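You operate a simulated robot arm through the tools that you are given. There is no shell and no other tool.

Carry out the task below with a simulated two-armed robot. There is one attempt and no reset: what you move stays moved.

Task
Wipe up the spill on the dark top at the punch end with the cloth and put it back.

The check looks at the end state, three seconds after you hand in, the way a careful person would. Anything else that was tipped, shoved, dropped, spilled or broken makes it a failure. Flat cloth is picked up by pressing the open fingertips on it (5 to 10 N) and closing them slowly along it; thin cloth reads only 2 to 8 mm in the jaws.

Robot
Two 6-joint arms with two-finger parallel grippers on one trunk, on a base that moves. Base frame: it is fixed to the floor where the robot stands at the start and does not move with it; the origin is under the middle of the robot, x ahead of it, y to its left, z up. Units: cm, rad, N and s.
The left shoulder is at the start at [6, 18.7, 112.2], the right one opposite. With the tool pointing down near the work surface each hand reaches from about 28 to 64 cm from the robot's upright axis, wherever it stands, measured 20 degrees to its own side. Places, roughly: cloth [275, -200, 100]. Payload 1.57 kg a hand.
The tool frame of a hand sits at the grasp point between the pads (the TCP): z along the fingers, y along the line on which they close. The tips reach 3 cm beyond it. The gripper opens to 11 cm. The fingers are 2.4 cm wide and 1.2 cm thick; the gripper's body (4.8 by 11.2 cm) begins 7.8 cm behind the TCP.
Orientation is that of the tool frame in the base frame, as a unit quaternion [x, y, z, w]. With the fingers straight down and closing along the base's y, the tool's x points along the base's -x, its y along +y and its z along -z.

Tools
- The arms move only by the tool servo_tool. It takes "left_commands", "right_commands" or both (then of equal length, played together; a hand with none holds still); each is a list of rows, each a list of 7 numbers: the finger opening in cm, from 0 to 11, then the shift along the tool's x, y, z in cm, then the turn, a rotation vector about the tool's x, y, z in rad. In form: [[jaw, tx, ty, tz, rx, ry, rz], ...]. A call has 1 to 20 rows; each row shifts and turns the commanded pose from where the row before left it, along the tool's axes as they then stand. Rows are played at 5 a second. More than 5 cm and 0.15 rad between two rows, or a gripper value outside its range, and nothing of the call is played. Where a pose cannot be reached the arm comes as near as it can. A force on the tool above 40 N (or 10 N above the force at the start of the call, whichever is more), or a blocked arm, ends the call early, and 0.2 s more pass. Each finger travels about 15.3 cm/s and halts on what it meets, pressing with about 34 N; the grip force reading is that of the motor and also rises with nothing between the fingers. The clock runs only during rows and for 0.2 s after the last one: add rows that do not move to give the fingers time. The reply holds the time, the measured pose of the TCP, the force on the tool along the base axes, the opening and the grip force, in the units named above and with some noise, with the torque about the TCP (base axes, N m) and any sound that the robot's microphone picked up.
- Cameras (640 x 400 px; columns grow to the right, rows downward): "scene" is now at [2.31, -0.94, 166.95]; the picture's right is [-0.10, -0.99, 0.00], its down [-0.69, 0.07, -0.72] and it looks along [0.72, -0.07, -0.69] (base axes); focal length 258 px, centre (320, 200). "left" rides on the left gripper at [7, -1.6, -14.1] in its tool frame; the picture's right is [0.23, 0.97, 0.00], its down [-0.85, 0.20, -0.48] and it looks along [-0.47, 0.11, 0.88] (tool axes); focal length 222 px, centre (320, 200). "right" rides on the right gripper at [7, 1.6, -14.1] in its tool frame; the picture's right is [-0.23, 0.97, 0.00], its down [-0.86, -0.20, -0.48] and it looks along [-0.47, -0.11, 0.88] (tool axes); focal length 222 px, centre (320, 200). There is no depth. A picture from a camera that has moved, and an enlarged one, comes with that camera's place and axes in the base frame and with its lens.
- get_image(camera): a new picture of that camera. No time passes.
- move_column(by): slides the trunk up (or, below 0, down) by that many cm; the arms and the scene camera ride with it, the base frame stays. It gives what a move gives, with no picture.
- drive_base(legs): drives the robot by 1 to 6 legs, each [ahead, left, turn to the left] in cm, cm and rad, along the robot's own axes; the way and the turn of a leg run together, so that a leg with both is an arc; at most 150 cm and 3.142 rad a leg. The arms and the cameras ride along, it lands a little off, and it stops where it bumps. It gives what a move gives.
- aim_head(pan, tilt): turns the head with the scene camera to pan (to the left, within 1.501 rad either way) and tilt (down, from -0.506 to 1.204), counted from straight ahead of the robot. It gives what a move gives.
- zoom(camera, box): a new picture of the part [left, top, right, bottom] of that camera's present view, enlarged. No time passes.
- sign_off(): hands the job in; it is judged then, once.

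Places have to be worked out from the pictures, the camera data and where the tool is seen. Open the grippers and draw the arms clear of the work before you hand the job in, unless the task says otherwise.

The tools are called after "Emit:" as a command line: name --argument value ..., lists and objects as JSON in quotes. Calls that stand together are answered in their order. servo_tool: Moves the arms, as the interface text tells. Its arguments: {"type":"object","properties":{"left_commands":{"type":"array"},"right_commands":{"type":"array"}},"required":[]} The other tools are called the same way: move_column (by) moves the trunk up or down; drive_base (legs) drives the base; aim_head (pan, tilt) turns the head that bears the scene camera; get_image (camera) takes a picture; zoom (camera, box) takes an enlarged picture of a part of a camera's view; sign_off () hands the job in.

At the start:

```text
clock: 0.0
left_tool_pos: [42.8, 16.09, 117.94]
left_tcp_rot: [0.0, 1.0, 0.0, 0.0]
left_wrist_force: [-0.1, 0.2, -1.0]
left_ft_torque: [-0.02, -0.01, -0.02]
left_gripper_width: 10.99
left_grip_force: 0.0
right_tool_pos: [44.23, -15.75, 117.93]
right_tcp_rot: [0.0, 1.0, 0.0, 0.0]
right_wrist_force: [-1.7, 0.3, 0.1]
right_ft_torque: [0.0, 0.02, 0.03]
right_gripper_width: 11.01
right_grip_force: 0.0
trunk travel left (down, up): [-75.0, 24.0]
robot x, y, heading: [0.32, 0.18, -0.003]
head pan, tilt (commanded): [-0.099, 0.766]
```

scene: 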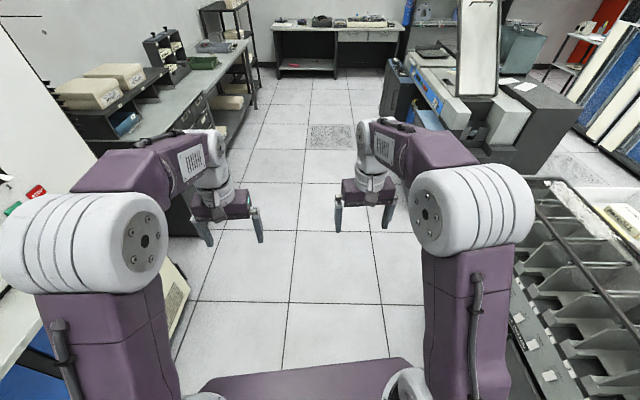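
right: 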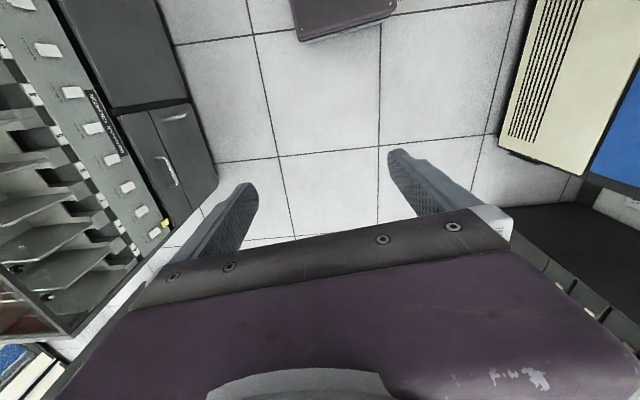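
left: 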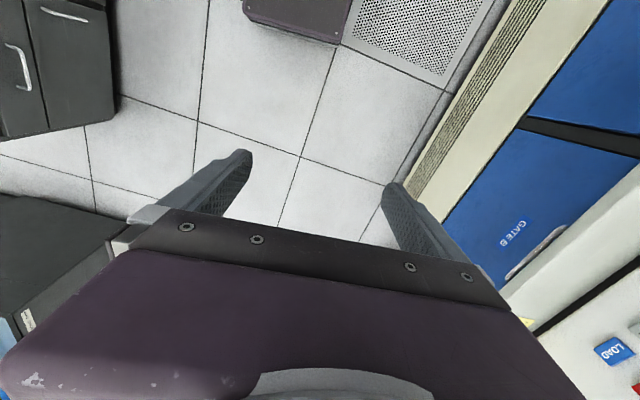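

The scene shows an old computer room with a machine on the right ahead (probably the card punch/reader). I'll aim the head toward the cloth's direction (about -36° right, 340 cm away) and look.

Emit:
aim_head --pan -0.6 --tilt 0.3

```text
clock: 0.9
left_tool_pos: [42.93, 15.97, 117.86]
left_tcp_rot: [-0.001, 1.0, 0.0, 0.0]
left_wrist_force: [-0.7, 0.4, 1.1]
left_ft_torque: [-0.02, -0.03, 0.0]
left_gripper_width: 10.99
left_grip_force: 0.0
right_tool_pos: [44.18, -15.67, 117.89]
right_tcp_rot: [0.0, 1.0, 0.0, 0.0]
right_wrist_force: [-0.1, -0.7, 0.3]
right_ft_torque: [0.0, 0.0, 0.01]
right_gripper_width: 10.98
right_grip_force: 0.2
trunk travel left (down, up): [-75.0, 24.0]
robot x, y, heading: [-0.05, 0.03, -0.005]
head pan, tilt (commanded): [-0.6, 0.3]
```

Taking a picture with the head aimed toward the cloth.

Emit:
get_image --camera "scene"

Emit:
zoom --camera "scene" --box '[200, 100, 520, 300]'

```text
taken
camera scene: at [1.84, -5.38, 171.11], right [-0.56, -0.83, 0.0], down [-0.24, 0.17, -0.95], along [0.79, -0.54, -0.3], focal length 258 px, centre (320, 200)
```

scene: 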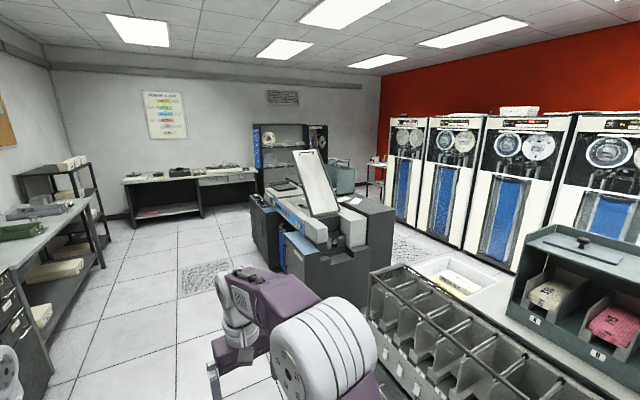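

```text
2.00 times, centred on (360, 200) of scene
camera zoom: at [1.84, -5.38, 171.11], right [-0.56, -0.83, 0.0], down [-0.24, 0.17, -0.95], along [0.79, -0.54, -0.3], focal length 516 px, centre (240, 200)
```

zoom: 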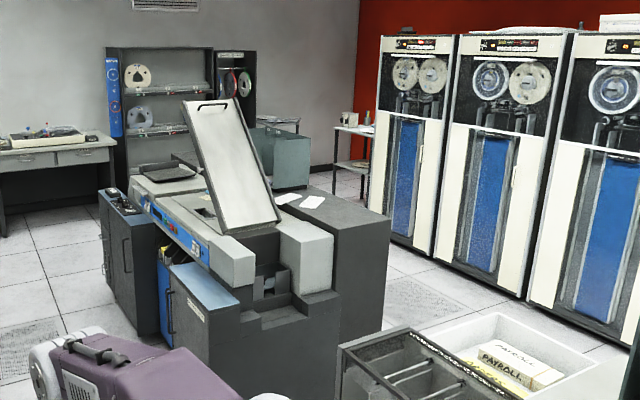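

The cloth's place projects to about column 326, row 177, behind the raised white panel of the card machine. I'll zoom in on the machine to see details.

Emit:
zoom --camera "scene" --box '[280, 150, 400, 225]'

Emit:
zoom --camera "scene" --box '[240, 180, 400, 280]'

```text
5.33 times, centred on (340, 188) of scene
camera zoom: at [1.84, -5.38, 171.11], right [-0.56, -0.83, 0.0], down [-0.24, 0.17, -0.95], along [0.79, -0.54, -0.3], focal length 1377 px, centre (213, 267)
```

zoom: 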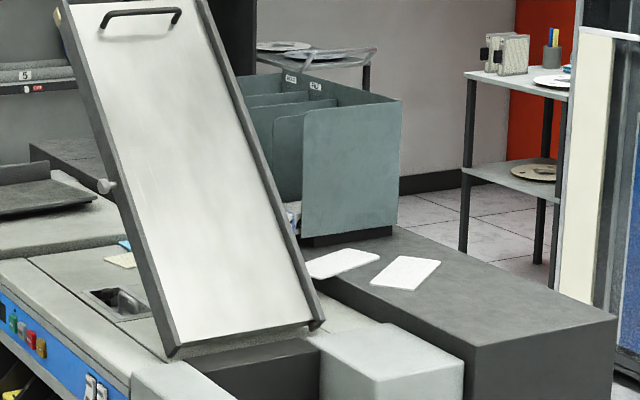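

```text
4.00 times, centred on (320, 230) of scene
camera zoom: at [1.84, -5.38, 171.11], right [-0.56, -0.83, 0.0], down [-0.24, 0.17, -0.95], along [0.79, -0.54, -0.3], focal length 1033 px, centre (320, 80)
```

zoom: 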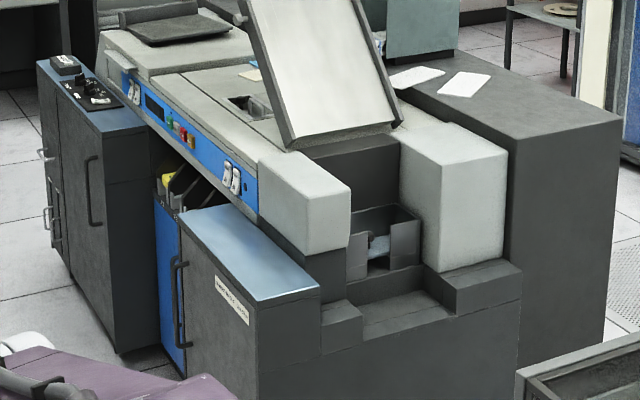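

The machine runs along x from about 134 to 260 with its front at y≈-105; the aisle straight ahead is clear floor. I'll raise the trunk for a better view and drive ahead, then look right.

Emit:
move_column --by 23

Emit:
drive_base --legs '[[110, 0, 0]]'

Emit:
aim_head --pan -0.9 --tilt 0.6

Emit:
get_image --camera "scene"

```text
clock: 3.4
left_tool_pos: [42.88, 15.9, 140.88]
left_tcp_rot: [0.0, 1.0, 0.0, 0.0]
left_wrist_force: [-0.1, 0.8, -0.3]
left_ft_torque: [-0.01, -0.01, 0.03]
left_gripper_width: 11.0
left_grip_force: 0.1
right_tool_pos: [44.11, -15.64, 140.96]
right_tcp_rot: [0.0, 1.0, 0.0, 0.001]
right_wrist_force: [-0.7, 0.3, -0.4]
right_ft_torque: [-0.01, 0.01, 0.0]
right_gripper_width: 11.01
right_grip_force: 0.0
trunk travel left (down, up): [-98.0, 1.0]
robot x, y, heading: [-0.28, -0.2, 0.004]
head pan, tilt (commanded): [-0.6, 0.3]
```

```text
clock: 9.0
left_tool_pos: [152.98, 17.99, 141.04]
left_tcp_rot: [-0.01, 1.0, 0.0, 0.001]
left_wrist_force: [0.5, 0.4, -0.4]
left_ft_torque: [0.02, 0.02, 0.03]
left_gripper_width: 11.01
left_grip_force: 0.1
right_tool_pos: [154.92, -13.88, 140.93]
right_tcp_rot: [-0.01, 1.0, 0.0, 0.001]
right_wrist_force: [-0.8, -0.2, 0.8]
right_ft_torque: [0.0, 0.01, 0.04]
right_gripper_width: 10.99
right_grip_force: 0.1
trunk travel left (down, up): [-98.0, 1.0]
robot x, y, heading: [110.97, 0.97, 0.026]
head pan, tilt (commanded): [-0.6, 0.3]
```

```text
clock: 9.8
left_tool_pos: [153.05, 17.86, 141.01]
left_tcp_rot: [-0.01, 1.0, 0.0, 0.0]
left_wrist_force: [-0.1, -0.9, 0.1]
left_ft_torque: [0.0, -0.03, 0.0]
left_gripper_width: 11.0
left_grip_force: 0.1
right_tool_pos: [154.93, -13.7, 140.95]
right_tcp_rot: [-0.01, 1.0, 0.0, 0.0]
right_wrist_force: [-0.1, 0.6, 0.8]
right_ft_torque: [0.0, -0.01, 0.0]
right_gripper_width: 11.0
right_grip_force: 0.0
trunk travel left (down, up): [-98.0, 1.0]
robot x, y, heading: [110.25, 1.21, 0.022]
head pan, tilt (commanded): [-0.901, 0.6]
```

```text
taken
camera scene: at [110.3, -5.98, 191.38], right [-0.77, -0.64, 0.0], down [-0.36, 0.44, -0.83], along [0.53, -0.64, -0.56], focal length 258 px, centre (320, 200)
```

scene: 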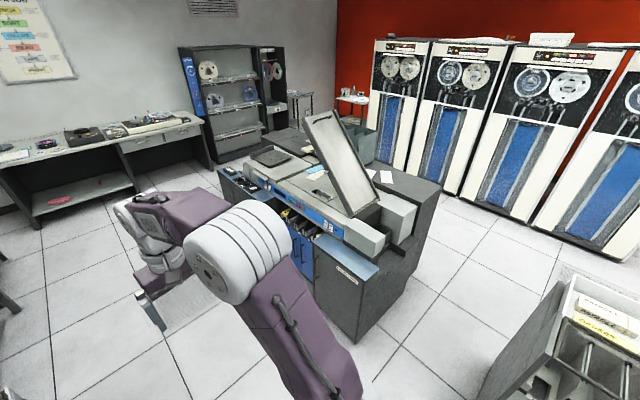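

I can now see the machine's top from the side. I'll zoom in on it for labels, spill and cloth.

Emit:
zoom --camera "scene" --box '[210, 110, 370, 210]'

Emit:
zoom --camera "scene" --box '[300, 110, 460, 210]'

Emit:
zoom --camera "scene" --box '[280, 190, 440, 290]'

```text
4.00 times, centred on (290, 160) of scene
camera zoom: at [110.3, -5.98, 191.38], right [-0.77, -0.64, 0.0], down [-0.36, 0.44, -0.83], along [0.53, -0.64, -0.56], focal length 1033 px, centre (440, 360)
```

zoom: 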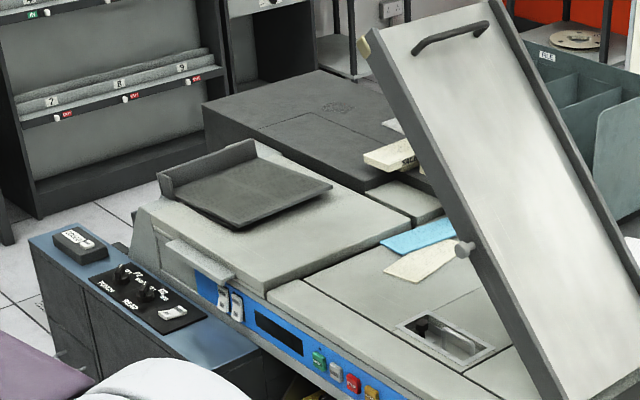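

```text
4.00 times, centred on (380, 160) of scene
camera zoom: at [110.3, -5.98, 191.38], right [-0.77, -0.64, 0.0], down [-0.36, 0.44, -0.83], along [0.53, -0.64, -0.56], focal length 1033 px, centre (80, 360)
```

zoom: 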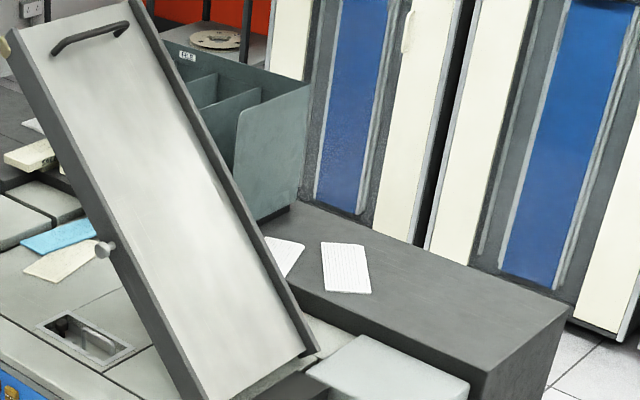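

```text
4.00 times, centred on (360, 240) of scene
camera zoom: at [110.3, -5.98, 191.38], right [-0.77, -0.64, 0.0], down [-0.36, 0.44, -0.83], along [0.53, -0.64, -0.56], focal length 1033 px, centre (160, 40)
```

zoom: 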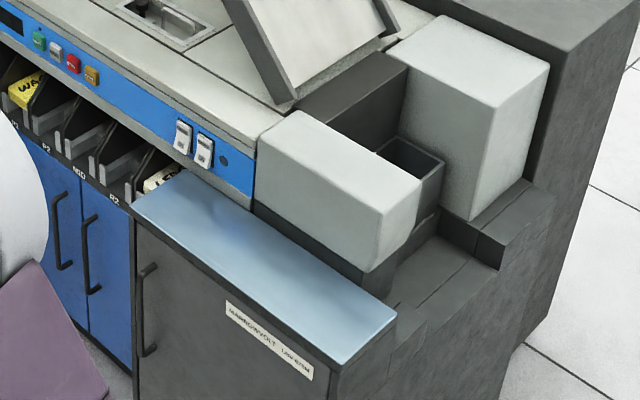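

Stackers read P1/P2 … NR2, R2, so the punch end is the far (high x) end. I'll drive further along the aisle to look down at the far-end dark top.

Emit:
drive_base --legs '[[130, 0, 0]]'

Emit:
aim_head --pan -1.3 --tilt 0.55

Emit:
get_image --camera "scene"

```text
clock: 16.3
left_tool_pos: [282.45, 19.33, 140.88]
left_tcp_rot: [-0.004, 1.0, 0.0, 0.001]
left_wrist_force: [-0.4, -0.1, 0.6]
left_ft_torque: [-0.02, -0.01, 0.0]
left_gripper_width: 10.98
left_grip_force: 0.0
right_tool_pos: [284.07, -12.38, 140.92]
right_tcp_rot: [-0.005, 1.0, 0.0, 0.0]
right_wrist_force: [-0.6, 0.1, 0.3]
right_ft_torque: [-0.01, 0.01, 0.02]
right_gripper_width: 10.97
right_grip_force: 0.1
trunk travel left (down, up): [-98.0, 1.0]
robot x, y, heading: [239.84, 3.0, 0.009]
head pan, tilt (commanded): [-0.901, 0.6]
```

```text
clock: 17.2
left_tool_pos: [282.62, 19.29, 141.05]
left_tcp_rot: [-0.004, 1.0, 0.0, 0.0]
left_wrist_force: [1.0, 0.3, -0.3]
left_ft_torque: [-0.01, 0.03, 0.03]
left_gripper_width: 11.01
left_grip_force: 0.1
right_tool_pos: [284.19, -12.54, 140.85]
right_tcp_rot: [-0.005, 1.0, 0.0, 0.0]
right_wrist_force: [-0.8, 0.7, -0.1]
right_ft_torque: [-0.02, -0.01, -0.01]
right_gripper_width: 11.01
right_grip_force: 0.1
trunk travel left (down, up): [-98.0, 1.0]
robot x, y, heading: [239.88, 3.13, 0.006]
head pan, tilt (commanded): [-1.3, 0.55]
```

```text
taken
camera scene: at [236.43, -5.92, 191.82], right [-0.96, -0.28, 0.0], down [-0.14, 0.5, -0.85], along [0.24, -0.82, -0.52], focal length 258 px, centre (320, 200)
```

scene: 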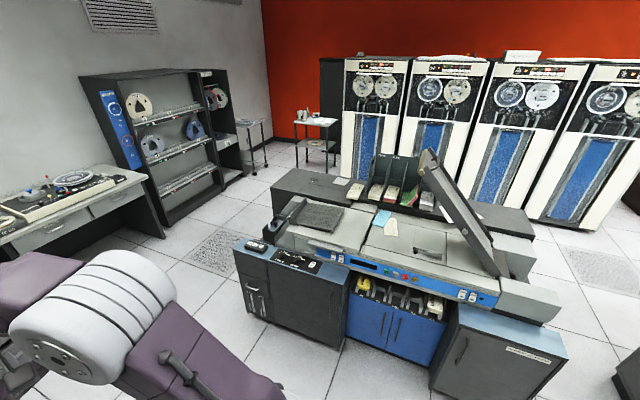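

Emit:
zoom --camera "scene" --box '[230, 140, 390, 240]'

Emit:
zoom --camera "scene" --box '[340, 140, 500, 240]'

```text
4.00 times, centred on (310, 190) of scene
camera zoom: at [236.43, -5.92, 191.82], right [-0.96, -0.28, 0.0], down [-0.14, 0.5, -0.85], along [0.24, -0.82, -0.52], focal length 1033 px, centre (360, 240)
```

zoom: 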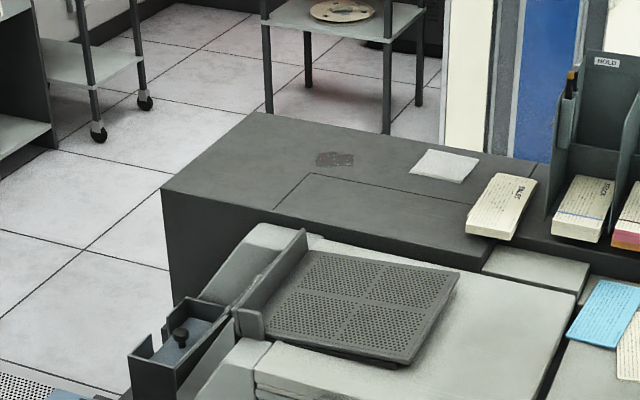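

```text
4.00 times, centred on (420, 190) of scene
camera zoom: at [236.43, -5.92, 191.82], right [-0.96, -0.28, 0.0], down [-0.14, 0.5, -0.85], along [0.24, -0.82, -0.52], focal length 1033 px, centre (-80, 240)
```

zoom: 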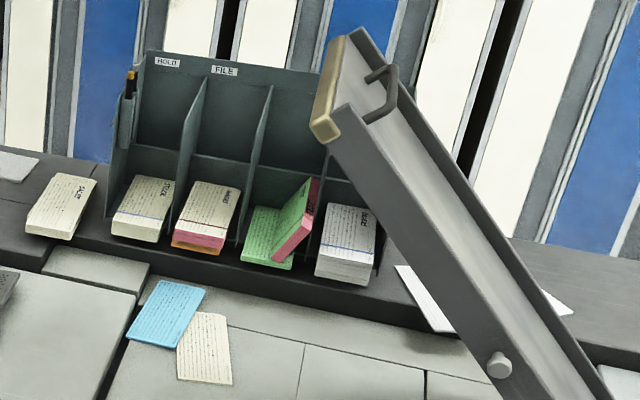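

The cloth (white square, about [272,-189]) and the speckled brown spill (about [294,-187]) lie on the dark back top (z≈96) at the punch end. Reaching them works best from the back aisle (between y≈-204 and the tape drives at y≈-348), so I'll drive ahead past the far end of the machine first.

Emit:
drive_base --legs '[[150, 0, 0]]'

Emit:
aim_head --pan -1.5 --tilt 0.5

Emit:
get_image --camera "scene"

```text
clock: 24.5
left_tool_pos: [430.32, 23.2, 140.88]
left_tcp_rot: [-0.015, 1.0, 0.0, 0.001]
left_wrist_force: [-0.7, 0.9, -1.2]
left_ft_torque: [0.05, -0.03, 0.0]
left_gripper_width: 10.98
left_grip_force: 0.1
right_tool_pos: [432.51, -8.45, 140.94]
right_tcp_rot: [-0.017, 1.0, 0.0, 0.0]
right_wrist_force: [-0.4, 0.1, 0.5]
right_ft_torque: [0.03, -0.04, 0.0]
right_gripper_width: 11.0
right_grip_force: 0.1
trunk travel left (down, up): [-98.0, 1.0]
robot x, y, heading: [388.02, 5.87, 0.029]
head pan, tilt (commanded): [-1.3, 0.55]
```

```text
clock: 25.3
left_tool_pos: [430.19, 23.16, 140.97]
left_tcp_rot: [-0.017, 1.0, 0.0, 0.0]
left_wrist_force: [0.1, 0.3, -0.1]
left_ft_torque: [0.02, -0.03, 0.01]
left_gripper_width: 11.01
left_grip_force: 0.0
right_tool_pos: [432.49, -8.48, 140.95]
right_tcp_rot: [-0.017, 1.0, 0.0, 0.0]
right_wrist_force: [0.3, -0.5, 0.7]
right_ft_torque: [0.0, 0.04, -0.02]
right_gripper_width: 11.01
right_grip_force: 0.0
trunk travel left (down, up): [-98.0, 1.0]
robot x, y, heading: [388.22, 6.12, 0.034]
head pan, tilt (commanded): [-1.499, 0.499]
```

```text
taken
camera scene: at [382.99, -3.49, 192.28], right [-0.99, -0.1, 0.0], down [-0.05, 0.48, -0.88], along [0.09, -0.87, -0.48], focal length 258 px, centre (320, 200)
```

scene: 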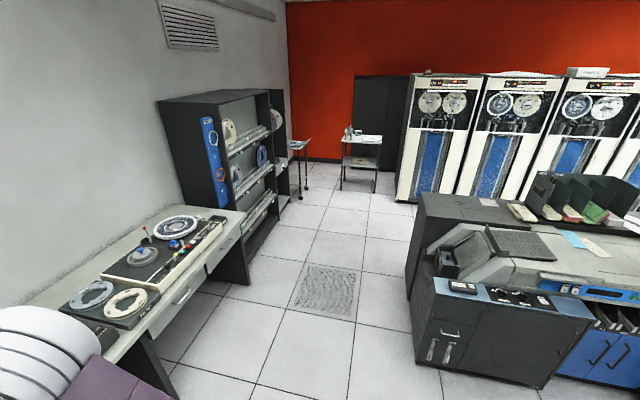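

The corridor (x≈327–466) is clear down to the tape drives. I'll strafe right toward y≈-250 in two legs and check.

Emit:
drive_base --legs '[[0, -127, -0.034], [0, -127, 0]]'

Emit:
aim_head --pan 1.5 --tilt 0.6

Emit:
get_image --camera "scene"

```text
clock: 37.8
left_tool_pos: [433.85, -235.27, 141.0]
left_tcp_rot: [0.002, 1.0, -0.001, 0.0]
left_wrist_force: [-0.1, 0.6, 0.6]
left_ft_torque: [-0.02, 0.01, 0.0]
left_gripper_width: 11.0
left_grip_force: 0.0
right_tool_pos: [435.09, -266.83, 140.91]
right_tcp_rot: [0.003, 1.0, -0.001, 0.0]
right_wrist_force: [-0.1, 1.2, 1.0]
right_ft_torque: [-0.03, 0.02, 0.0]
right_gripper_width: 11.03
right_grip_force: 0.1
trunk travel left (down, up): [-98.0, 1.0]
robot x, y, heading: [390.85, -251.55, -0.009]
head pan, tilt (commanded): [-1.499, 0.499]
```

```text
clock: 40.4
left_tool_pos: [433.95, -235.34, 140.82]
left_tcp_rot: [0.004, 1.0, 0.001, 0.0]
left_wrist_force: [-0.8, 0.4, -0.9]
left_ft_torque: [-0.03, 0.0, 0.02]
left_gripper_width: 11.01
left_grip_force: 0.1
right_tool_pos: [434.89, -266.94, 141.02]
right_tcp_rot: [0.003, 1.0, 0.0, 0.0]
right_wrist_force: [-0.4, -0.3, 0.4]
right_ft_torque: [0.0, 0.0, 0.03]
right_gripper_width: 10.99
right_grip_force: 0.0
trunk travel left (down, up): [-98.0, 1.0]
robot x, y, heading: [390.94, -250.87, -0.01]
head pan, tilt (commanded): [1.499, 0.6]
```

```text
taken
camera scene: at [385.78, -242.24, 191.37], right [1.0, -0.08, 0.0], down [-0.04, -0.56, -0.83], along [0.06, 0.82, -0.56], focal length 258 px, centre (320, 200)
```

scene: 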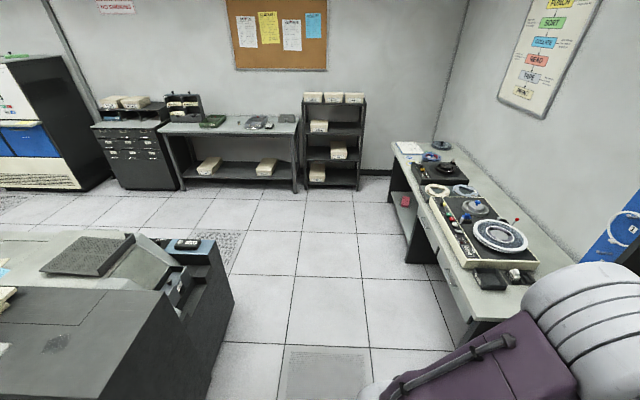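

Robot is at [391,-251], machine's far end is visible at left. Turning left 90° to face +y (arms sweep clear space), then looking left at the machine back.

Emit:
drive_base --legs '[[0, 0, 1.58]]'

Emit:
aim_head --pan 0.9 --tilt 0.6

Emit:
get_image --camera "scene"

```text
clock: 44.5
left_tool_pos: [376.65, -207.51, 140.9]
left_tcp_rot: [-0.694, 0.72, 0.0, 0.0]
left_wrist_force: [0.7, -0.1, 0.7]
left_ft_torque: [-0.01, -0.02, 0.03]
left_gripper_width: 11.01
left_grip_force: 0.0
right_tool_pos: [408.34, -207.36, 140.91]
right_tcp_rot: [-0.694, 0.72, 0.0, 0.0]
right_wrist_force: [-0.5, -0.4, -0.7]
right_ft_torque: [0.02, -0.02, -0.02]
right_gripper_width: 11.0
right_grip_force: 0.1
trunk travel left (down, up): [-98.0, 1.0]
robot x, y, heading: [390.85, -251.31, 1.535]
head pan, tilt (commanded): [1.499, 0.6]
```

```text
clock: 45.5
left_tool_pos: [376.6, -207.56, 140.98]
left_tcp_rot: [-0.694, 0.72, -0.001, 0.0]
left_wrist_force: [-0.9, -0.5, -0.3]
left_ft_torque: [-0.01, 0.0, 0.0]
left_gripper_width: 11.01
left_grip_force: 0.1
right_tool_pos: [408.34, -207.42, 140.89]
right_tcp_rot: [-0.694, 0.72, 0.0, 0.0]
right_wrist_force: [0.0, 0.6, 0.6]
right_ft_torque: [0.0, 0.03, 0.02]
right_gripper_width: 10.99
right_grip_force: 0.1
trunk travel left (down, up): [-98.0, 1.0]
robot x, y, heading: [391.02, -251.24, 1.533]
head pan, tilt (commanded): [0.901, 0.6]
```

```text
taken
camera scene: at [384.11, -251.36, 191.37], right [0.65, 0.76, 0.0], down [0.43, -0.37, -0.83], along [-0.63, 0.54, -0.56], focal length 258 px, centre (320, 200)
```

scene: 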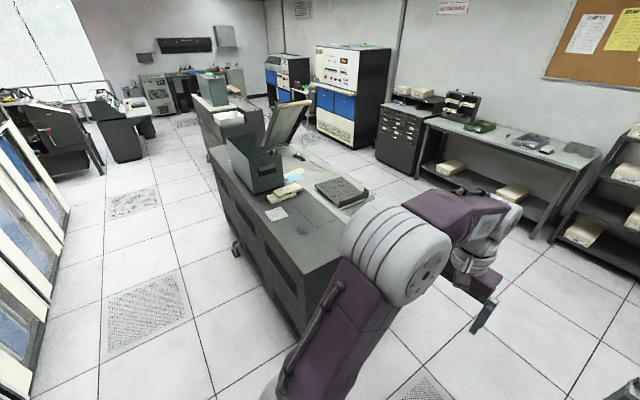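

Emit:
zoom --camera "scene" --box '[220, 140, 380, 240]'

Emit:
zoom --camera "scene" --box '[180, 120, 420, 270]'

```text
4.00 times, centred on (300, 190) of scene
camera zoom: at [384.11, -251.36, 191.37], right [0.65, 0.76, 0.0], down [0.43, -0.37, -0.83], along [-0.63, 0.54, -0.56], focal length 1033 px, centre (400, 240)
```

zoom: 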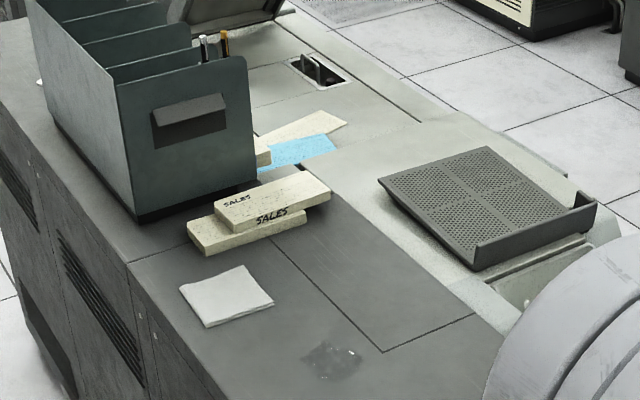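

```text
2.67 times, centred on (300, 195) of scene
camera zoom: at [384.11, -251.36, 191.37], right [0.65, 0.76, 0.0], down [0.43, -0.37, -0.83], along [-0.63, 0.54, -0.56], focal length 688 px, centre (373, 213)
```

zoom: 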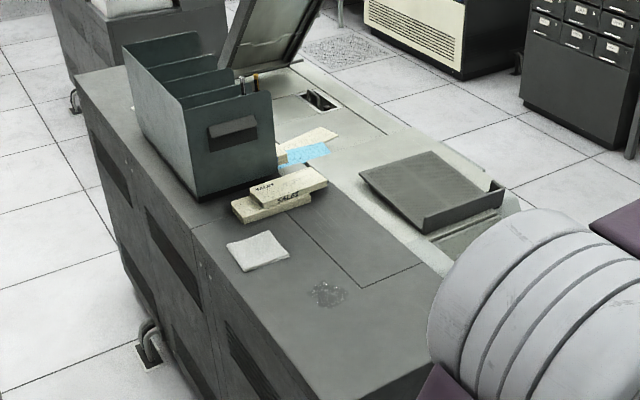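

Clear view now: cloth centre ≈[271.5,-189.6], about 11 cm square; spill ≈[294,-186.6], ~7 cm; card decks just beyond the cloth; top z≈96.4. I'll straighten the heading and strafe left in the back aisle to put the robot's axis at x≈295.

Emit:
drive_base --legs '[[0, 0, 0.038], [0, 96, 0]]'

Emit:
aim_head --pan 0.15 --tilt 0.95

Emit:
get_image --camera "scene"

Emit:
get_image --camera "left"

```text
clock: 50.9
left_tool_pos: [280.38, -208.1, 141.03]
left_tcp_rot: [-0.707, 0.707, 0.0, -0.001]
left_wrist_force: [0.9, 0.2, -0.7]
left_ft_torque: [0.0, 0.04, -0.02]
left_gripper_width: 11.02
left_grip_force: 0.1
right_tool_pos: [312.08, -206.94, 140.93]
right_tcp_rot: [-0.707, 0.707, 0.001, 0.0]
right_wrist_force: [-1.5, -1.0, -0.6]
right_ft_torque: [-0.02, 0.01, 0.02]
right_gripper_width: 10.99
right_grip_force: 0.1
trunk travel left (down, up): [-98.0, 1.0]
robot x, y, heading: [295.79, -251.04, 1.569]
head pan, tilt (commanded): [0.901, 0.6]
```

```text
clock: 52.0
left_tool_pos: [280.23, -208.16, 140.93]
left_tcp_rot: [-0.706, 0.708, 0.001, 0.0]
left_wrist_force: [-0.4, -1.0, 0.3]
left_ft_torque: [-0.03, 0.0, -0.01]
left_gripper_width: 11.0
left_grip_force: 0.1
right_tool_pos: [311.95, -206.8, 140.99]
right_tcp_rot: [-0.707, 0.708, 0.0, 0.0]
right_wrist_force: [0.1, 0.0, -0.6]
right_ft_torque: [0.02, -0.03, 0.03]
right_gripper_width: 11.0
right_grip_force: 0.1
trunk travel left (down, up): [-98.0, 1.0]
robot x, y, heading: [295.77, -251.29, 1.569]
head pan, tilt (commanded): [0.15, 0.949]
```

```text
taken
camera scene: at [295.14, -249.93, 188.53], right [0.99, 0.15, 0.0], down [0.12, -0.8, -0.58], along [-0.09, 0.58, -0.81], focal length 258 px, centre (320, 200)
```

scene: 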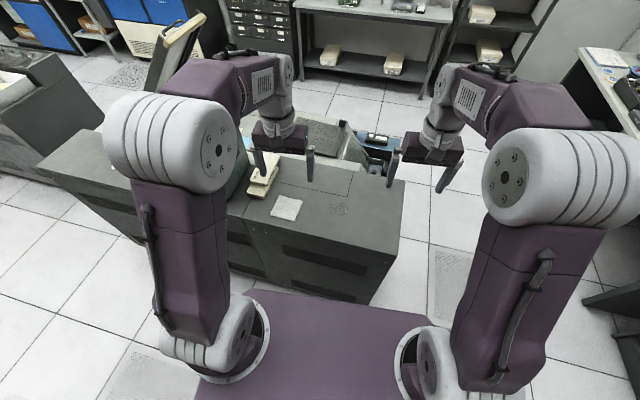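

```text
taken
camera left: at [281.87, -215.08, 155.15], right [-0.97, -0.23, 0.0], down [-0.2, 0.86, 0.48], along [-0.11, 0.47, -0.88], focal length 222 px, centre (320, 200)
```

left: 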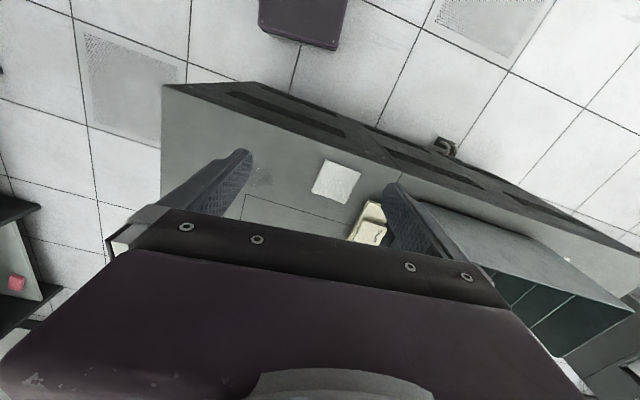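

I'm now behind the machine, facing it. Let me zoom to locate the back edge of the top and the work precisely before moving closer.

Emit:
zoom --camera "scene" --box '[220, 140, 420, 310]'

Emit:
zoom --camera "left" --box '[150, 60, 470, 260]'

```text
2.35 times, centred on (320, 225) of scene
camera zoom: at [295.14, -249.93, 188.53], right [0.99, 0.15, 0.0], down [0.12, -0.8, -0.58], along [-0.09, 0.58, -0.81], focal length 607 px, centre (320, 141)
```

zoom: 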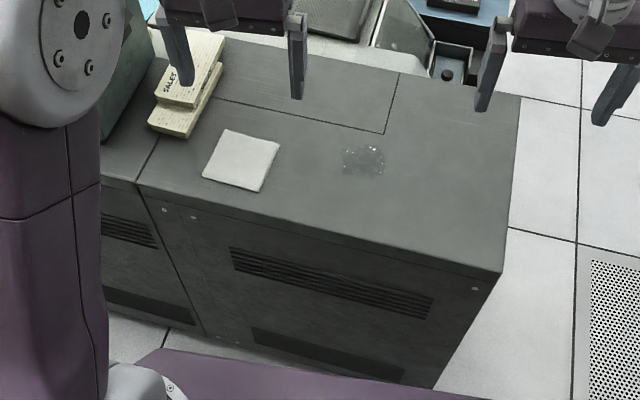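

```text
2.00 times, centred on (310, 160) of left
camera zoom: at [281.87, -215.08, 155.15], right [-0.97, -0.23, 0.0], down [-0.2, 0.86, 0.48], along [-0.11, 0.47, -0.88], focal length 444 px, centre (340, 280)
```

zoom: 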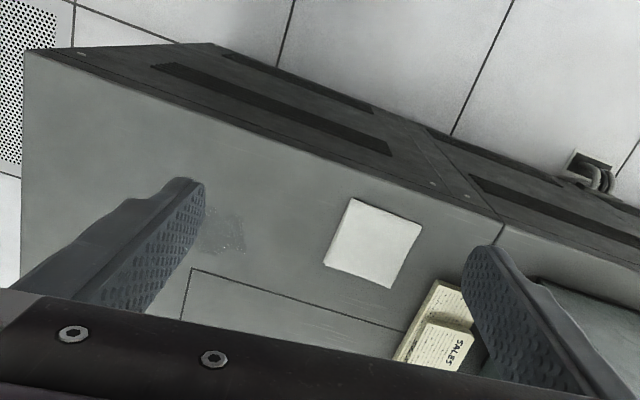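

Back edge of the top is y≈-204.7, its right end x≈318; cloth centre ≈[271.6,-190], spill spans x 289–297.5, y -191…-184. I'll drive closer (axis to ≈[300,-236]), move the right hand aside to the right, and lower the trunk.

Emit:
drive_base --legs '[[14.5, -4, 0]]'

Emit:
servo_tool --right_commands '[[11, 0, -4, 0, 0, 0, 0], [11, 0, -4, 0, 0, 0, 0], [11, 1, -4, 0, 0, 0, 0], [11, 3, -2, 0, 0, 0, 0], [11, 0, 0, 0, 0, 0, 0]]'

Emit:
move_column --by -20

Emit:
get_image --camera "scene"

Emit:
get_image --camera "left"

```text
clock: 53.4
left_tool_pos: [284.15, -193.78, 141.08]
left_tcp_rot: [-0.707, 0.708, 0.0, 0.002]
left_wrist_force: [0.4, -0.8, 0.9]
left_ft_torque: [0.0, 0.01, 0.01]
left_gripper_width: 10.98
left_grip_force: 0.1
right_tool_pos: [315.86, -192.53, 140.91]
right_tcp_rot: [-0.707, 0.707, 0.0, 0.002]
right_wrist_force: [0.2, -0.9, 0.3]
right_ft_torque: [0.02, 0.0, 0.03]
right_gripper_width: 11.0
right_grip_force: 0.0
trunk travel left (down, up): [-98.0, 1.0]
robot x, y, heading: [299.89, -235.93, 1.567]
head pan, tilt (commanded): [0.15, 0.949]
```

```text
clock: 54.6
left_tool_pos: [284.24, -193.36, 141.11]
left_tcp_rot: [-0.707, 0.708, 0.001, 0.002]
left_wrist_force: [-0.4, 0.7, -0.9]
left_ft_torque: [0.03, -0.01, 0.0]
left_gripper_width: 10.97
left_grip_force: 0.0
right_tool_pos: [329.95, -196.14, 140.84]
right_tcp_rot: [-0.707, 0.707, 0.001, 0.001]
right_wrist_force: [0.4, 0.8, -0.1]
right_ft_torque: [0.04, 0.02, 0.0]
right_gripper_width: 10.99
right_grip_force: 0.1
trunk travel left (down, up): [-98.0, 1.0]
robot x, y, heading: [300.46, -236.36, 1.568]
head pan, tilt (commanded): [0.15, 0.949]
```

```text
clock: 56.7
left_tool_pos: [284.25, -193.48, 120.93]
left_tcp_rot: [-0.706, 0.708, -0.001, 0.0]
left_wrist_force: [-0.5, 1.0, 0.9]
left_ft_torque: [0.0, 0.03, 0.01]
left_gripper_width: 11.0
left_grip_force: 0.1
right_tool_pos: [330.0, -196.01, 120.89]
right_tcp_rot: [0.708, -0.707, 0.0, 0.0]
right_wrist_force: [-0.1, -0.8, -0.6]
right_ft_torque: [0.0, -0.01, 0.01]
right_gripper_width: 10.98
right_grip_force: 0.0
trunk travel left (down, up): [-78.0, 21.0]
robot x, y, heading: [299.88, -236.46, 1.566]
head pan, tilt (commanded): [0.15, 0.949]
```

```text
taken
camera scene: at [299.16, -235.18, 168.54], right [0.99, 0.15, 0.0], down [0.12, -0.8, -0.58], along [-0.09, 0.58, -0.81], focal length 258 px, centre (320, 200)
```

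scene: 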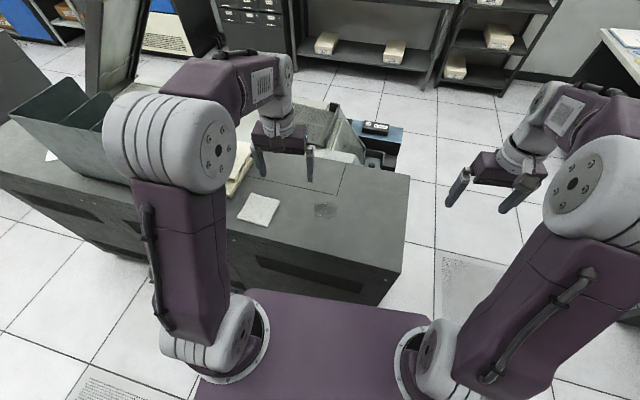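

```text
taken
camera left: at [285.87, -200.33, 135.16], right [-0.97, -0.23, 0.0], down [-0.2, 0.85, 0.48], along [-0.11, 0.47, -0.88], focal length 222 px, centre (320, 200)
```

left: 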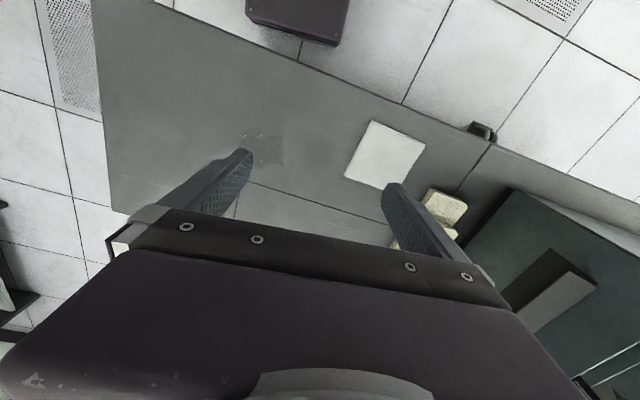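

Everything is clear. Moving the left hand over the cloth centre (about [271.6,-190], TCP z≈110) with the jaws at 7 cm, then checking with pictures.

Emit:
servo_tool --left_commands '[[11, 0, 3.2, 0, 0, 0, 0], [10, -1.2, 3.2, 0, 0, 0, 0], [9, -1.2, 3.2, 2, 0, 0, 0], [8, -1.1, 3.0, 3, 0, 0, 0], [7, 0, 0, 3, 0, 0, 0], [7, 0, 0, 3, 0, 0, 0], [7, 0, 0, 0, 0, 0, 0]]'

Emit:
get_image --camera "left"

Emit:
zoom --camera "scene" --box '[160, 90, 400, 260]'

```text
clock: 58.3
left_tool_pos: [271.66, -189.88, 109.85]
left_tcp_rot: [-0.707, 0.707, 0.0, 0.0]
left_wrist_force: [-0.1, -0.5, 1.2]
left_ft_torque: [-0.01, -0.02, -0.02]
left_gripper_width: 7.01
left_grip_force: 0.1
right_tool_pos: [330.13, -195.92, 120.85]
right_tcp_rot: [0.708, -0.707, 0.001, 0.0]
right_wrist_force: [0.0, 0.7, -0.2]
right_ft_torque: [-0.01, 0.01, 0.01]
right_gripper_width: 10.99
right_grip_force: 0.1
trunk travel left (down, up): [-78.0, 21.0]
robot x, y, heading: [300.09, -236.45, 1.57]
head pan, tilt (commanded): [0.15, 0.949]
```

```text
taken
camera left: at [273.3, -196.9, 124.14], right [-0.97, -0.23, 0.0], down [-0.2, 0.85, 0.48], along [-0.11, 0.47, -0.88], focal length 222 px, centre (320, 200)
```

left: 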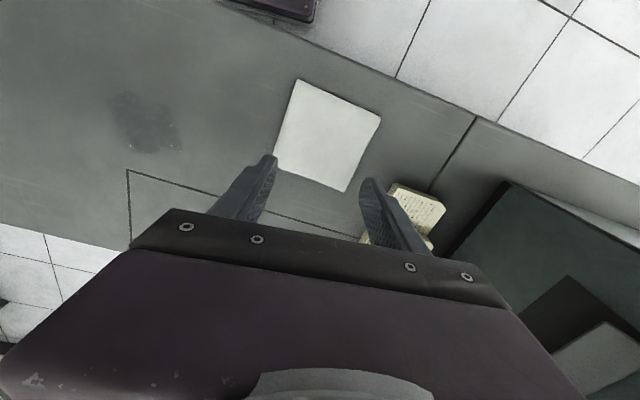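

```text
2.35 times, centred on (280, 175) of scene
camera zoom: at [299.1, -235.19, 168.53], right [0.99, 0.15, 0.0], down [0.12, -0.8, -0.58], along [-0.09, 0.58, -0.81], focal length 607 px, centre (414, 259)
```

zoom: 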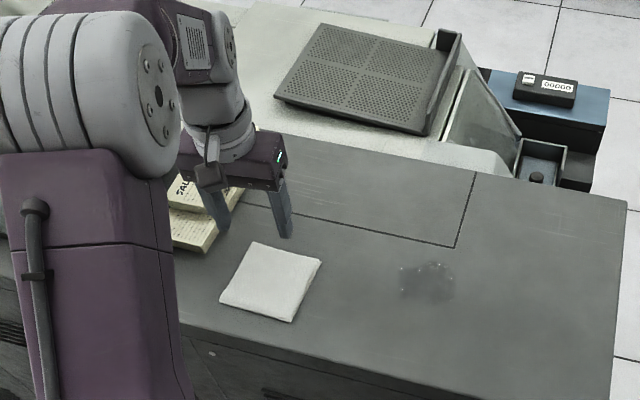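

The left-camera geometry puts the cloth centre at ≈[271.2,-190.2], right under the hand. Setting jaws to 5 cm and descending to just above the cloth.

Emit:
servo_tool --left_commands '[[6, 0.2, 0.3, 2, 0, 0, 0], [5, 0, 0, 2, 0, 0, 0], [5, 0, 0, 2, 0, 0, 0], [5, 0, 0, 1.5, 0, 0, 0], [5, 0, 0, 0, 0, 0, 0]]'

Emit:
zoom --camera "scene" --box '[200, 120, 360, 220]'

Emit:
get_image --camera "left"

```text
clock: 59.5
left_tool_pos: [271.26, -190.08, 102.4]
left_tcp_rot: [-0.706, 0.708, 0.0, 0.001]
left_wrist_force: [0.3, -0.1, -0.1]
left_ft_torque: [-0.01, 0.07, -0.01]
left_gripper_width: 5.01
left_grip_force: 0.2
right_tool_pos: [330.01, -196.02, 120.87]
right_tcp_rot: [0.707, -0.707, 0.001, 0.0]
right_wrist_force: [-0.5, -0.4, -0.5]
right_ft_torque: [-0.02, -0.02, 0.03]
right_gripper_width: 10.99
right_grip_force: 0.0
trunk travel left (down, up): [-78.0, 21.0]
robot x, y, heading: [300.08, -236.3, 1.573]
head pan, tilt (commanded): [0.15, 0.949]
```

```text
4.00 times, centred on (280, 170) of scene
camera zoom: at [299.15, -235.2, 168.53], right [0.99, 0.15, 0.0], down [0.12, -0.8, -0.58], along [-0.09, 0.58, -0.81], focal length 1033 px, centre (480, 320)
```

zoom: 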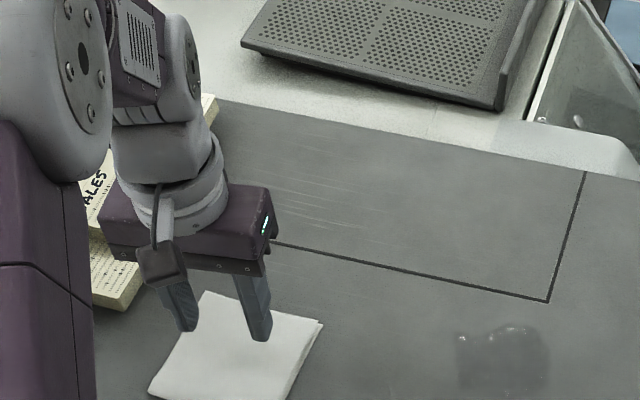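

```text
taken
camera left: at [272.99, -197.01, 116.6], right [-0.97, -0.23, 0.0], down [-0.2, 0.85, 0.48], along [-0.11, 0.47, -0.88], focal length 222 px, centre (320, 200)
```

left: 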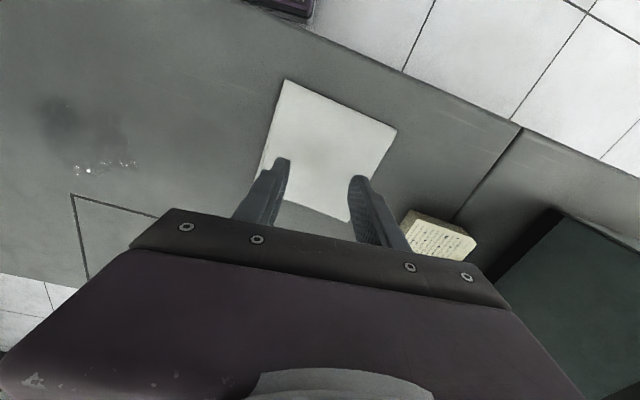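

Fingertips are ~3 cm above the surface, straddling the cloth's middle. Descending slowly to feel contact.

Emit:
servo_tool --left_commands '[[5, 0, 0, 0.5, 0, 0, 0], [5, 0, 0, 0.5, 0, 0, 0], [5, 0, 0, 0.4, 0, 0, 0], [5, 0, 0, 0.3, 0, 0, 0], [5, 0, 0, 0.2, 0, 0, 0], [5, 0, 0, 0, 0, 0, 0]]'

```text
clock: 60.9
left_tool_pos: [271.33, -190.09, 100.46]
left_tcp_rot: [-0.707, 0.708, -0.001, 0.0]
left_wrist_force: [-0.2, -0.1, 0.1]
left_ft_torque: [-0.04, -0.02, 0.01]
left_gripper_width: 5.0
left_grip_force: 0.1
right_tool_pos: [329.98, -195.89, 120.8]
right_tcp_rot: [0.707, -0.707, 0.001, 0.001]
right_wrist_force: [0.0, 0.7, -0.1]
right_ft_torque: [0.01, 0.0, -0.01]
right_gripper_width: 11.02
right_grip_force: 0.1
trunk travel left (down, up): [-78.0, 21.0]
robot x, y, heading: [300.28, -236.05, 1.568]
head pan, tilt (commanded): [0.15, 0.949]
```

No contact yet at z=100.46. Continuing in finer steps.

Emit:
servo_tool --left_commands '[[5, 0, 0, 0.2, 0, 0, 0], [5, 0, 0, 0.15, 0, 0, 0], [5, 0, 0, 0.15, 0, 0, 0], [5, 0, 0, 0, 0, 0, 0]]'

```text
clock: 61.9
left_tool_pos: [271.23, -190.09, 100.03]
left_tcp_rot: [-0.707, 0.707, 0.0, -0.001]
left_wrist_force: [0.0, -0.1, -0.3]
left_ft_torque: [0.02, 0.0, 0.01]
left_gripper_width: 5.0
left_grip_force: 0.0
right_tool_pos: [330.05, -195.95, 120.84]
right_tcp_rot: [0.708, -0.707, 0.0, 0.0]
right_wrist_force: [0.1, 0.1, 0.1]
right_ft_torque: [0.01, 0.02, 0.01]
right_gripper_width: 11.0
right_grip_force: 0.1
trunk travel left (down, up): [-78.0, 21.0]
robot x, y, heading: [299.9, -236.11, 1.568]
head pan, tilt (commanded): [0.15, 0.949]
```

Still no contact at z=100.0; another small step down.

Emit:
servo_tool --left_commands '[[5, 0, 0, 0.15, 0, 0, 0], [5, 0, 0, 0.15, 0, 0, 0], [5, 0, 0, 0, 0, 0, 0]]'

Emit:
zoom --camera "left" --box '[220, 80, 420, 240]'

```text
clock: 62.7
left_tool_pos: [271.36, -190.17, 99.7]
left_tcp_rot: [-0.707, 0.708, 0.0, 0.0]
left_wrist_force: [-0.6, 1.1, 0.5]
left_ft_torque: [-0.03, 0.0, 0.01]
left_gripper_width: 4.99
left_grip_force: 0.1
right_tool_pos: [330.09, -195.86, 120.89]
right_tcp_rot: [-0.707, 0.707, 0.0, 0.0]
right_wrist_force: [0.1, -1.0, 0.2]
right_ft_torque: [0.04, -0.01, 0.0]
right_gripper_width: 10.98
right_grip_force: 0.1
trunk travel left (down, up): [-78.0, 21.0]
robot x, y, heading: [300.08, -236.55, 1.57]
head pan, tilt (commanded): [0.15, 0.949]
```

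```text
2.50 times, centred on (320, 160) of left
camera zoom: at [272.99, -197.01, 113.88], right [-0.97, -0.23, 0.0], down [-0.2, 0.85, 0.48], along [-0.11, 0.47, -0.88], focal length 555 px, centre (320, 300)
```

zoom: 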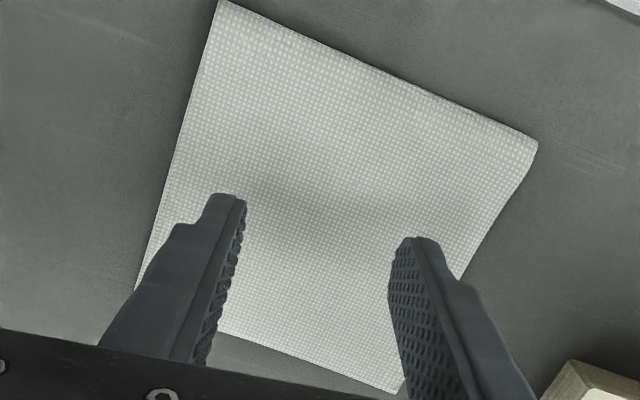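

Still hovering; the shadow under the jaws is near. Continuing down in small increments.

Emit:
servo_tool --left_commands '[[5, 0, 0, 0.15, 0, 0, 0], [5, 0, 0, 0.15, 0, 0, 0], [5, 0, 0, 0, 0, 0, 0]]'

```text
clock: 63.5
left_tool_pos: [271.18, -189.94, 99.4]
left_tcp_rot: [-0.706, 0.708, 0.0, 0.0]
left_wrist_force: [0.5, 0.6, -0.5]
left_ft_torque: [-0.01, -0.02, -0.02]
left_gripper_width: 5.02
left_grip_force: 0.1
right_tool_pos: [329.92, -196.03, 120.82]
right_tcp_rot: [0.707, -0.707, 0.0, 0.0]
right_wrist_force: [-0.4, -0.1, 0.0]
right_ft_torque: [0.0, -0.01, -0.01]
right_gripper_width: 10.98
right_grip_force: 0.1
trunk travel left (down, up): [-78.0, 21.0]
robot x, y, heading: [300.27, -236.38, 1.568]
head pan, tilt (commanded): [0.15, 0.949]
```

No contact at 99.4. Another small lowering.

Emit:
servo_tool --left_commands '[[5, 0, 0, 0.15, 0, 0, 0], [5, 0, 0, 0.15, 0, 0, 0], [5, 0, 0, 0, 0, 0, 0]]'

```text
clock: 64.3
left_tool_pos: [271.24, -190.03, 99.19]
left_tcp_rot: [-0.707, 0.707, 0.0, -0.001]
left_wrist_force: [-0.9, 0.4, 0.0]
left_ft_torque: [0.01, -0.03, -0.01]
left_gripper_width: 4.99
left_grip_force: 0.1
right_tool_pos: [329.94, -196.01, 120.86]
right_tcp_rot: [0.707, -0.707, 0.0, 0.0]
right_wrist_force: [-0.1, 0.2, 0.4]
right_ft_torque: [0.04, 0.04, 0.02]
right_gripper_width: 11.0
right_grip_force: 0.0
trunk travel left (down, up): [-78.0, 21.0]
robot x, y, heading: [300.1, -235.68, 1.574]
head pan, tilt (commanded): [0.15, 0.949]
```

Emit:
servo_tool --left_commands '[[5, 0, 0, 0.15, 0, 0, 0], [5, 0, 0, 0.15, 0, 0, 0], [5, 0, 0, 0, 0, 0, 0]]'

Emit:
zoom --camera "left" --box '[220, 80, 420, 240]'

```text
clock: 65.1
left_tool_pos: [271.27, -190.01, 98.94]
left_tcp_rot: [-0.707, 0.707, 0.0, 0.0]
left_wrist_force: [0.2, 0.6, 0.1]
left_ft_torque: [0.01, -0.02, -0.01]
left_gripper_width: 5.01
left_grip_force: 0.0
right_tool_pos: [329.92, -195.93, 120.93]
right_tcp_rot: [-0.707, 0.707, 0.0, 0.0]
right_wrist_force: [0.6, -0.4, 0.0]
right_ft_torque: [0.01, -0.01, 0.0]
right_gripper_width: 11.01
right_grip_force: 0.0
trunk travel left (down, up): [-78.0, 21.0]
robot x, y, heading: [300.21, -236.72, 1.57]
head pan, tilt (commanded): [0.15, 0.949]
```

```text
2.50 times, centred on (320, 160) of left
camera zoom: at [272.98, -197.02, 113.08], right [-0.97, -0.23, 0.0], down [-0.2, 0.85, 0.48], along [-0.11, 0.47, -0.88], focal length 555 px, centre (320, 300)
```

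zoom: 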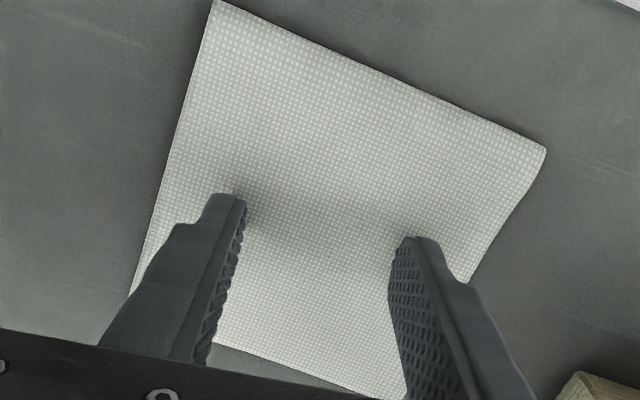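

Shadow is tightening at the tips but no force yet at 98.94. Continuing.

Emit:
servo_tool --left_commands '[[5, 0, 0, 0.15, 0, 0, 0], [5, 0, 0, 0.15, 0, 0, 0], [5, 0, 0, 0, 0, 0, 0]]'

```text
clock: 65.9
left_tool_pos: [271.49, -189.98, 98.47]
left_tcp_rot: [-0.707, 0.707, 0.001, 0.001]
left_wrist_force: [-0.3, 0.1, -0.9]
left_ft_torque: [-0.01, 0.03, -0.01]
left_gripper_width: 5.0
left_grip_force: 0.1
right_tool_pos: [330.06, -196.03, 120.8]
right_tcp_rot: [-0.707, 0.707, 0.0, 0.0]
right_wrist_force: [0.2, 0.8, 0.8]
right_ft_torque: [-0.03, 0.02, 0.02]
right_gripper_width: 11.01
right_grip_force: 0.2
trunk travel left (down, up): [-78.0, 21.0]
robot x, y, heading: [300.23, -236.36, 1.571]
head pan, tilt (commanded): [0.15, 0.949]
```

Emit:
servo_tool --left_commands '[[5, 0, 0, 0.12, 0, 0, 0], [5, 0, 0, 0.12, 0, 0, 0], [5, 0, 0, 0, 0, 0, 0]]'

Emit:
zoom --camera "left" --box '[220, 80, 420, 240]'

```text
clock: 66.7
left_tool_pos: [271.4, -190.01, 98.34]
left_tcp_rot: [-0.706, 0.708, -0.001, 0.0]
left_wrist_force: [0.1, 0.4, -0.2]
left_ft_torque: [0.02, -0.03, -0.03]
left_gripper_width: 5.01
left_grip_force: 0.1
right_tool_pos: [329.94, -196.06, 120.81]
right_tcp_rot: [-0.707, 0.707, -0.001, 0.0]
right_wrist_force: [-0.2, -0.8, 0.1]
right_ft_torque: [0.03, 0.01, 0.0]
right_gripper_width: 11.0
right_grip_force: 0.0
trunk travel left (down, up): [-78.0, 21.0]
robot x, y, heading: [300.18, -236.3, 1.566]
head pan, tilt (commanded): [0.15, 0.949]
```

```text
2.50 times, centred on (320, 160) of left
camera zoom: at [272.99, -196.99, 112.54], right [-0.97, -0.23, 0.0], down [-0.2, 0.85, 0.48], along [-0.11, 0.47, -0.88], focal length 555 px, centre (320, 300)
```

zoom: 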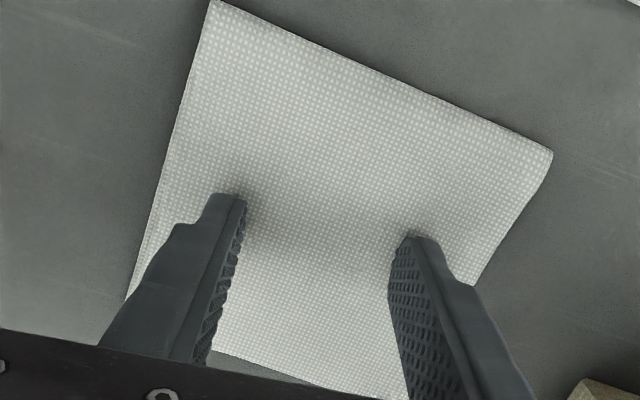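

Tips appear just above the cloth. Two more small steps.

Emit:
servo_tool --left_commands '[[5, 0, 0, 0.12, 0, 0, 0], [5, 0, 0, 0.12, 0, 0, 0], [5, 0, 0, 0, 0, 0, 0]]'

```text
clock: 67.5
left_tool_pos: [271.26, -190.08, 98.24]
left_tcp_rot: [-0.706, 0.708, 0.002, 0.001]
left_wrist_force: [-1.3, 2.1, 13.6]
left_ft_torque: [-0.01, -0.26, 0.05]
left_gripper_width: 4.99
left_grip_force: 0.1
right_tool_pos: [329.98, -196.14, 120.87]
right_tcp_rot: [0.708, -0.707, -0.001, -0.001]
right_wrist_force: [-0.1, -0.4, -0.8]
right_ft_torque: [0.0, -0.03, 0.01]
right_gripper_width: 11.0
right_grip_force: 0.1
trunk travel left (down, up): [-78.0, 21.0]
robot x, y, heading: [300.12, -236.08, 1.57]
head pan, tilt (commanded): [0.15, 0.949]
```

Contact: 13.6 N at z≈98.2, slightly above the 5–10 N wanted. Backing off 0.08 cm and reading again.

Emit:
servo_tool --left_commands '[[5, 0, 0, -0.08, 0, 0, 0], [5, 0, 0, 0, 0, 0, 0]]'

```text
clock: 68.1
left_tool_pos: [271.39, -190.04, 98.24]
left_tcp_rot: [-0.706, 0.708, 0.0, 0.001]
left_wrist_force: [-0.5, 1.3, 9.6]
left_ft_torque: [-0.02, -0.15, 0.04]
left_gripper_width: 4.99
left_grip_force: 0.0
right_tool_pos: [329.94, -196.0, 120.92]
right_tcp_rot: [-0.707, 0.707, 0.0, 0.001]
right_wrist_force: [0.1, 0.5, 0.5]
right_ft_torque: [0.01, 0.0, 0.03]
right_gripper_width: 11.0
right_grip_force: 0.1
trunk travel left (down, up): [-78.0, 21.0]
robot x, y, heading: [300.29, -236.42, 1.566]
head pan, tilt (commanded): [0.15, 0.949]
```

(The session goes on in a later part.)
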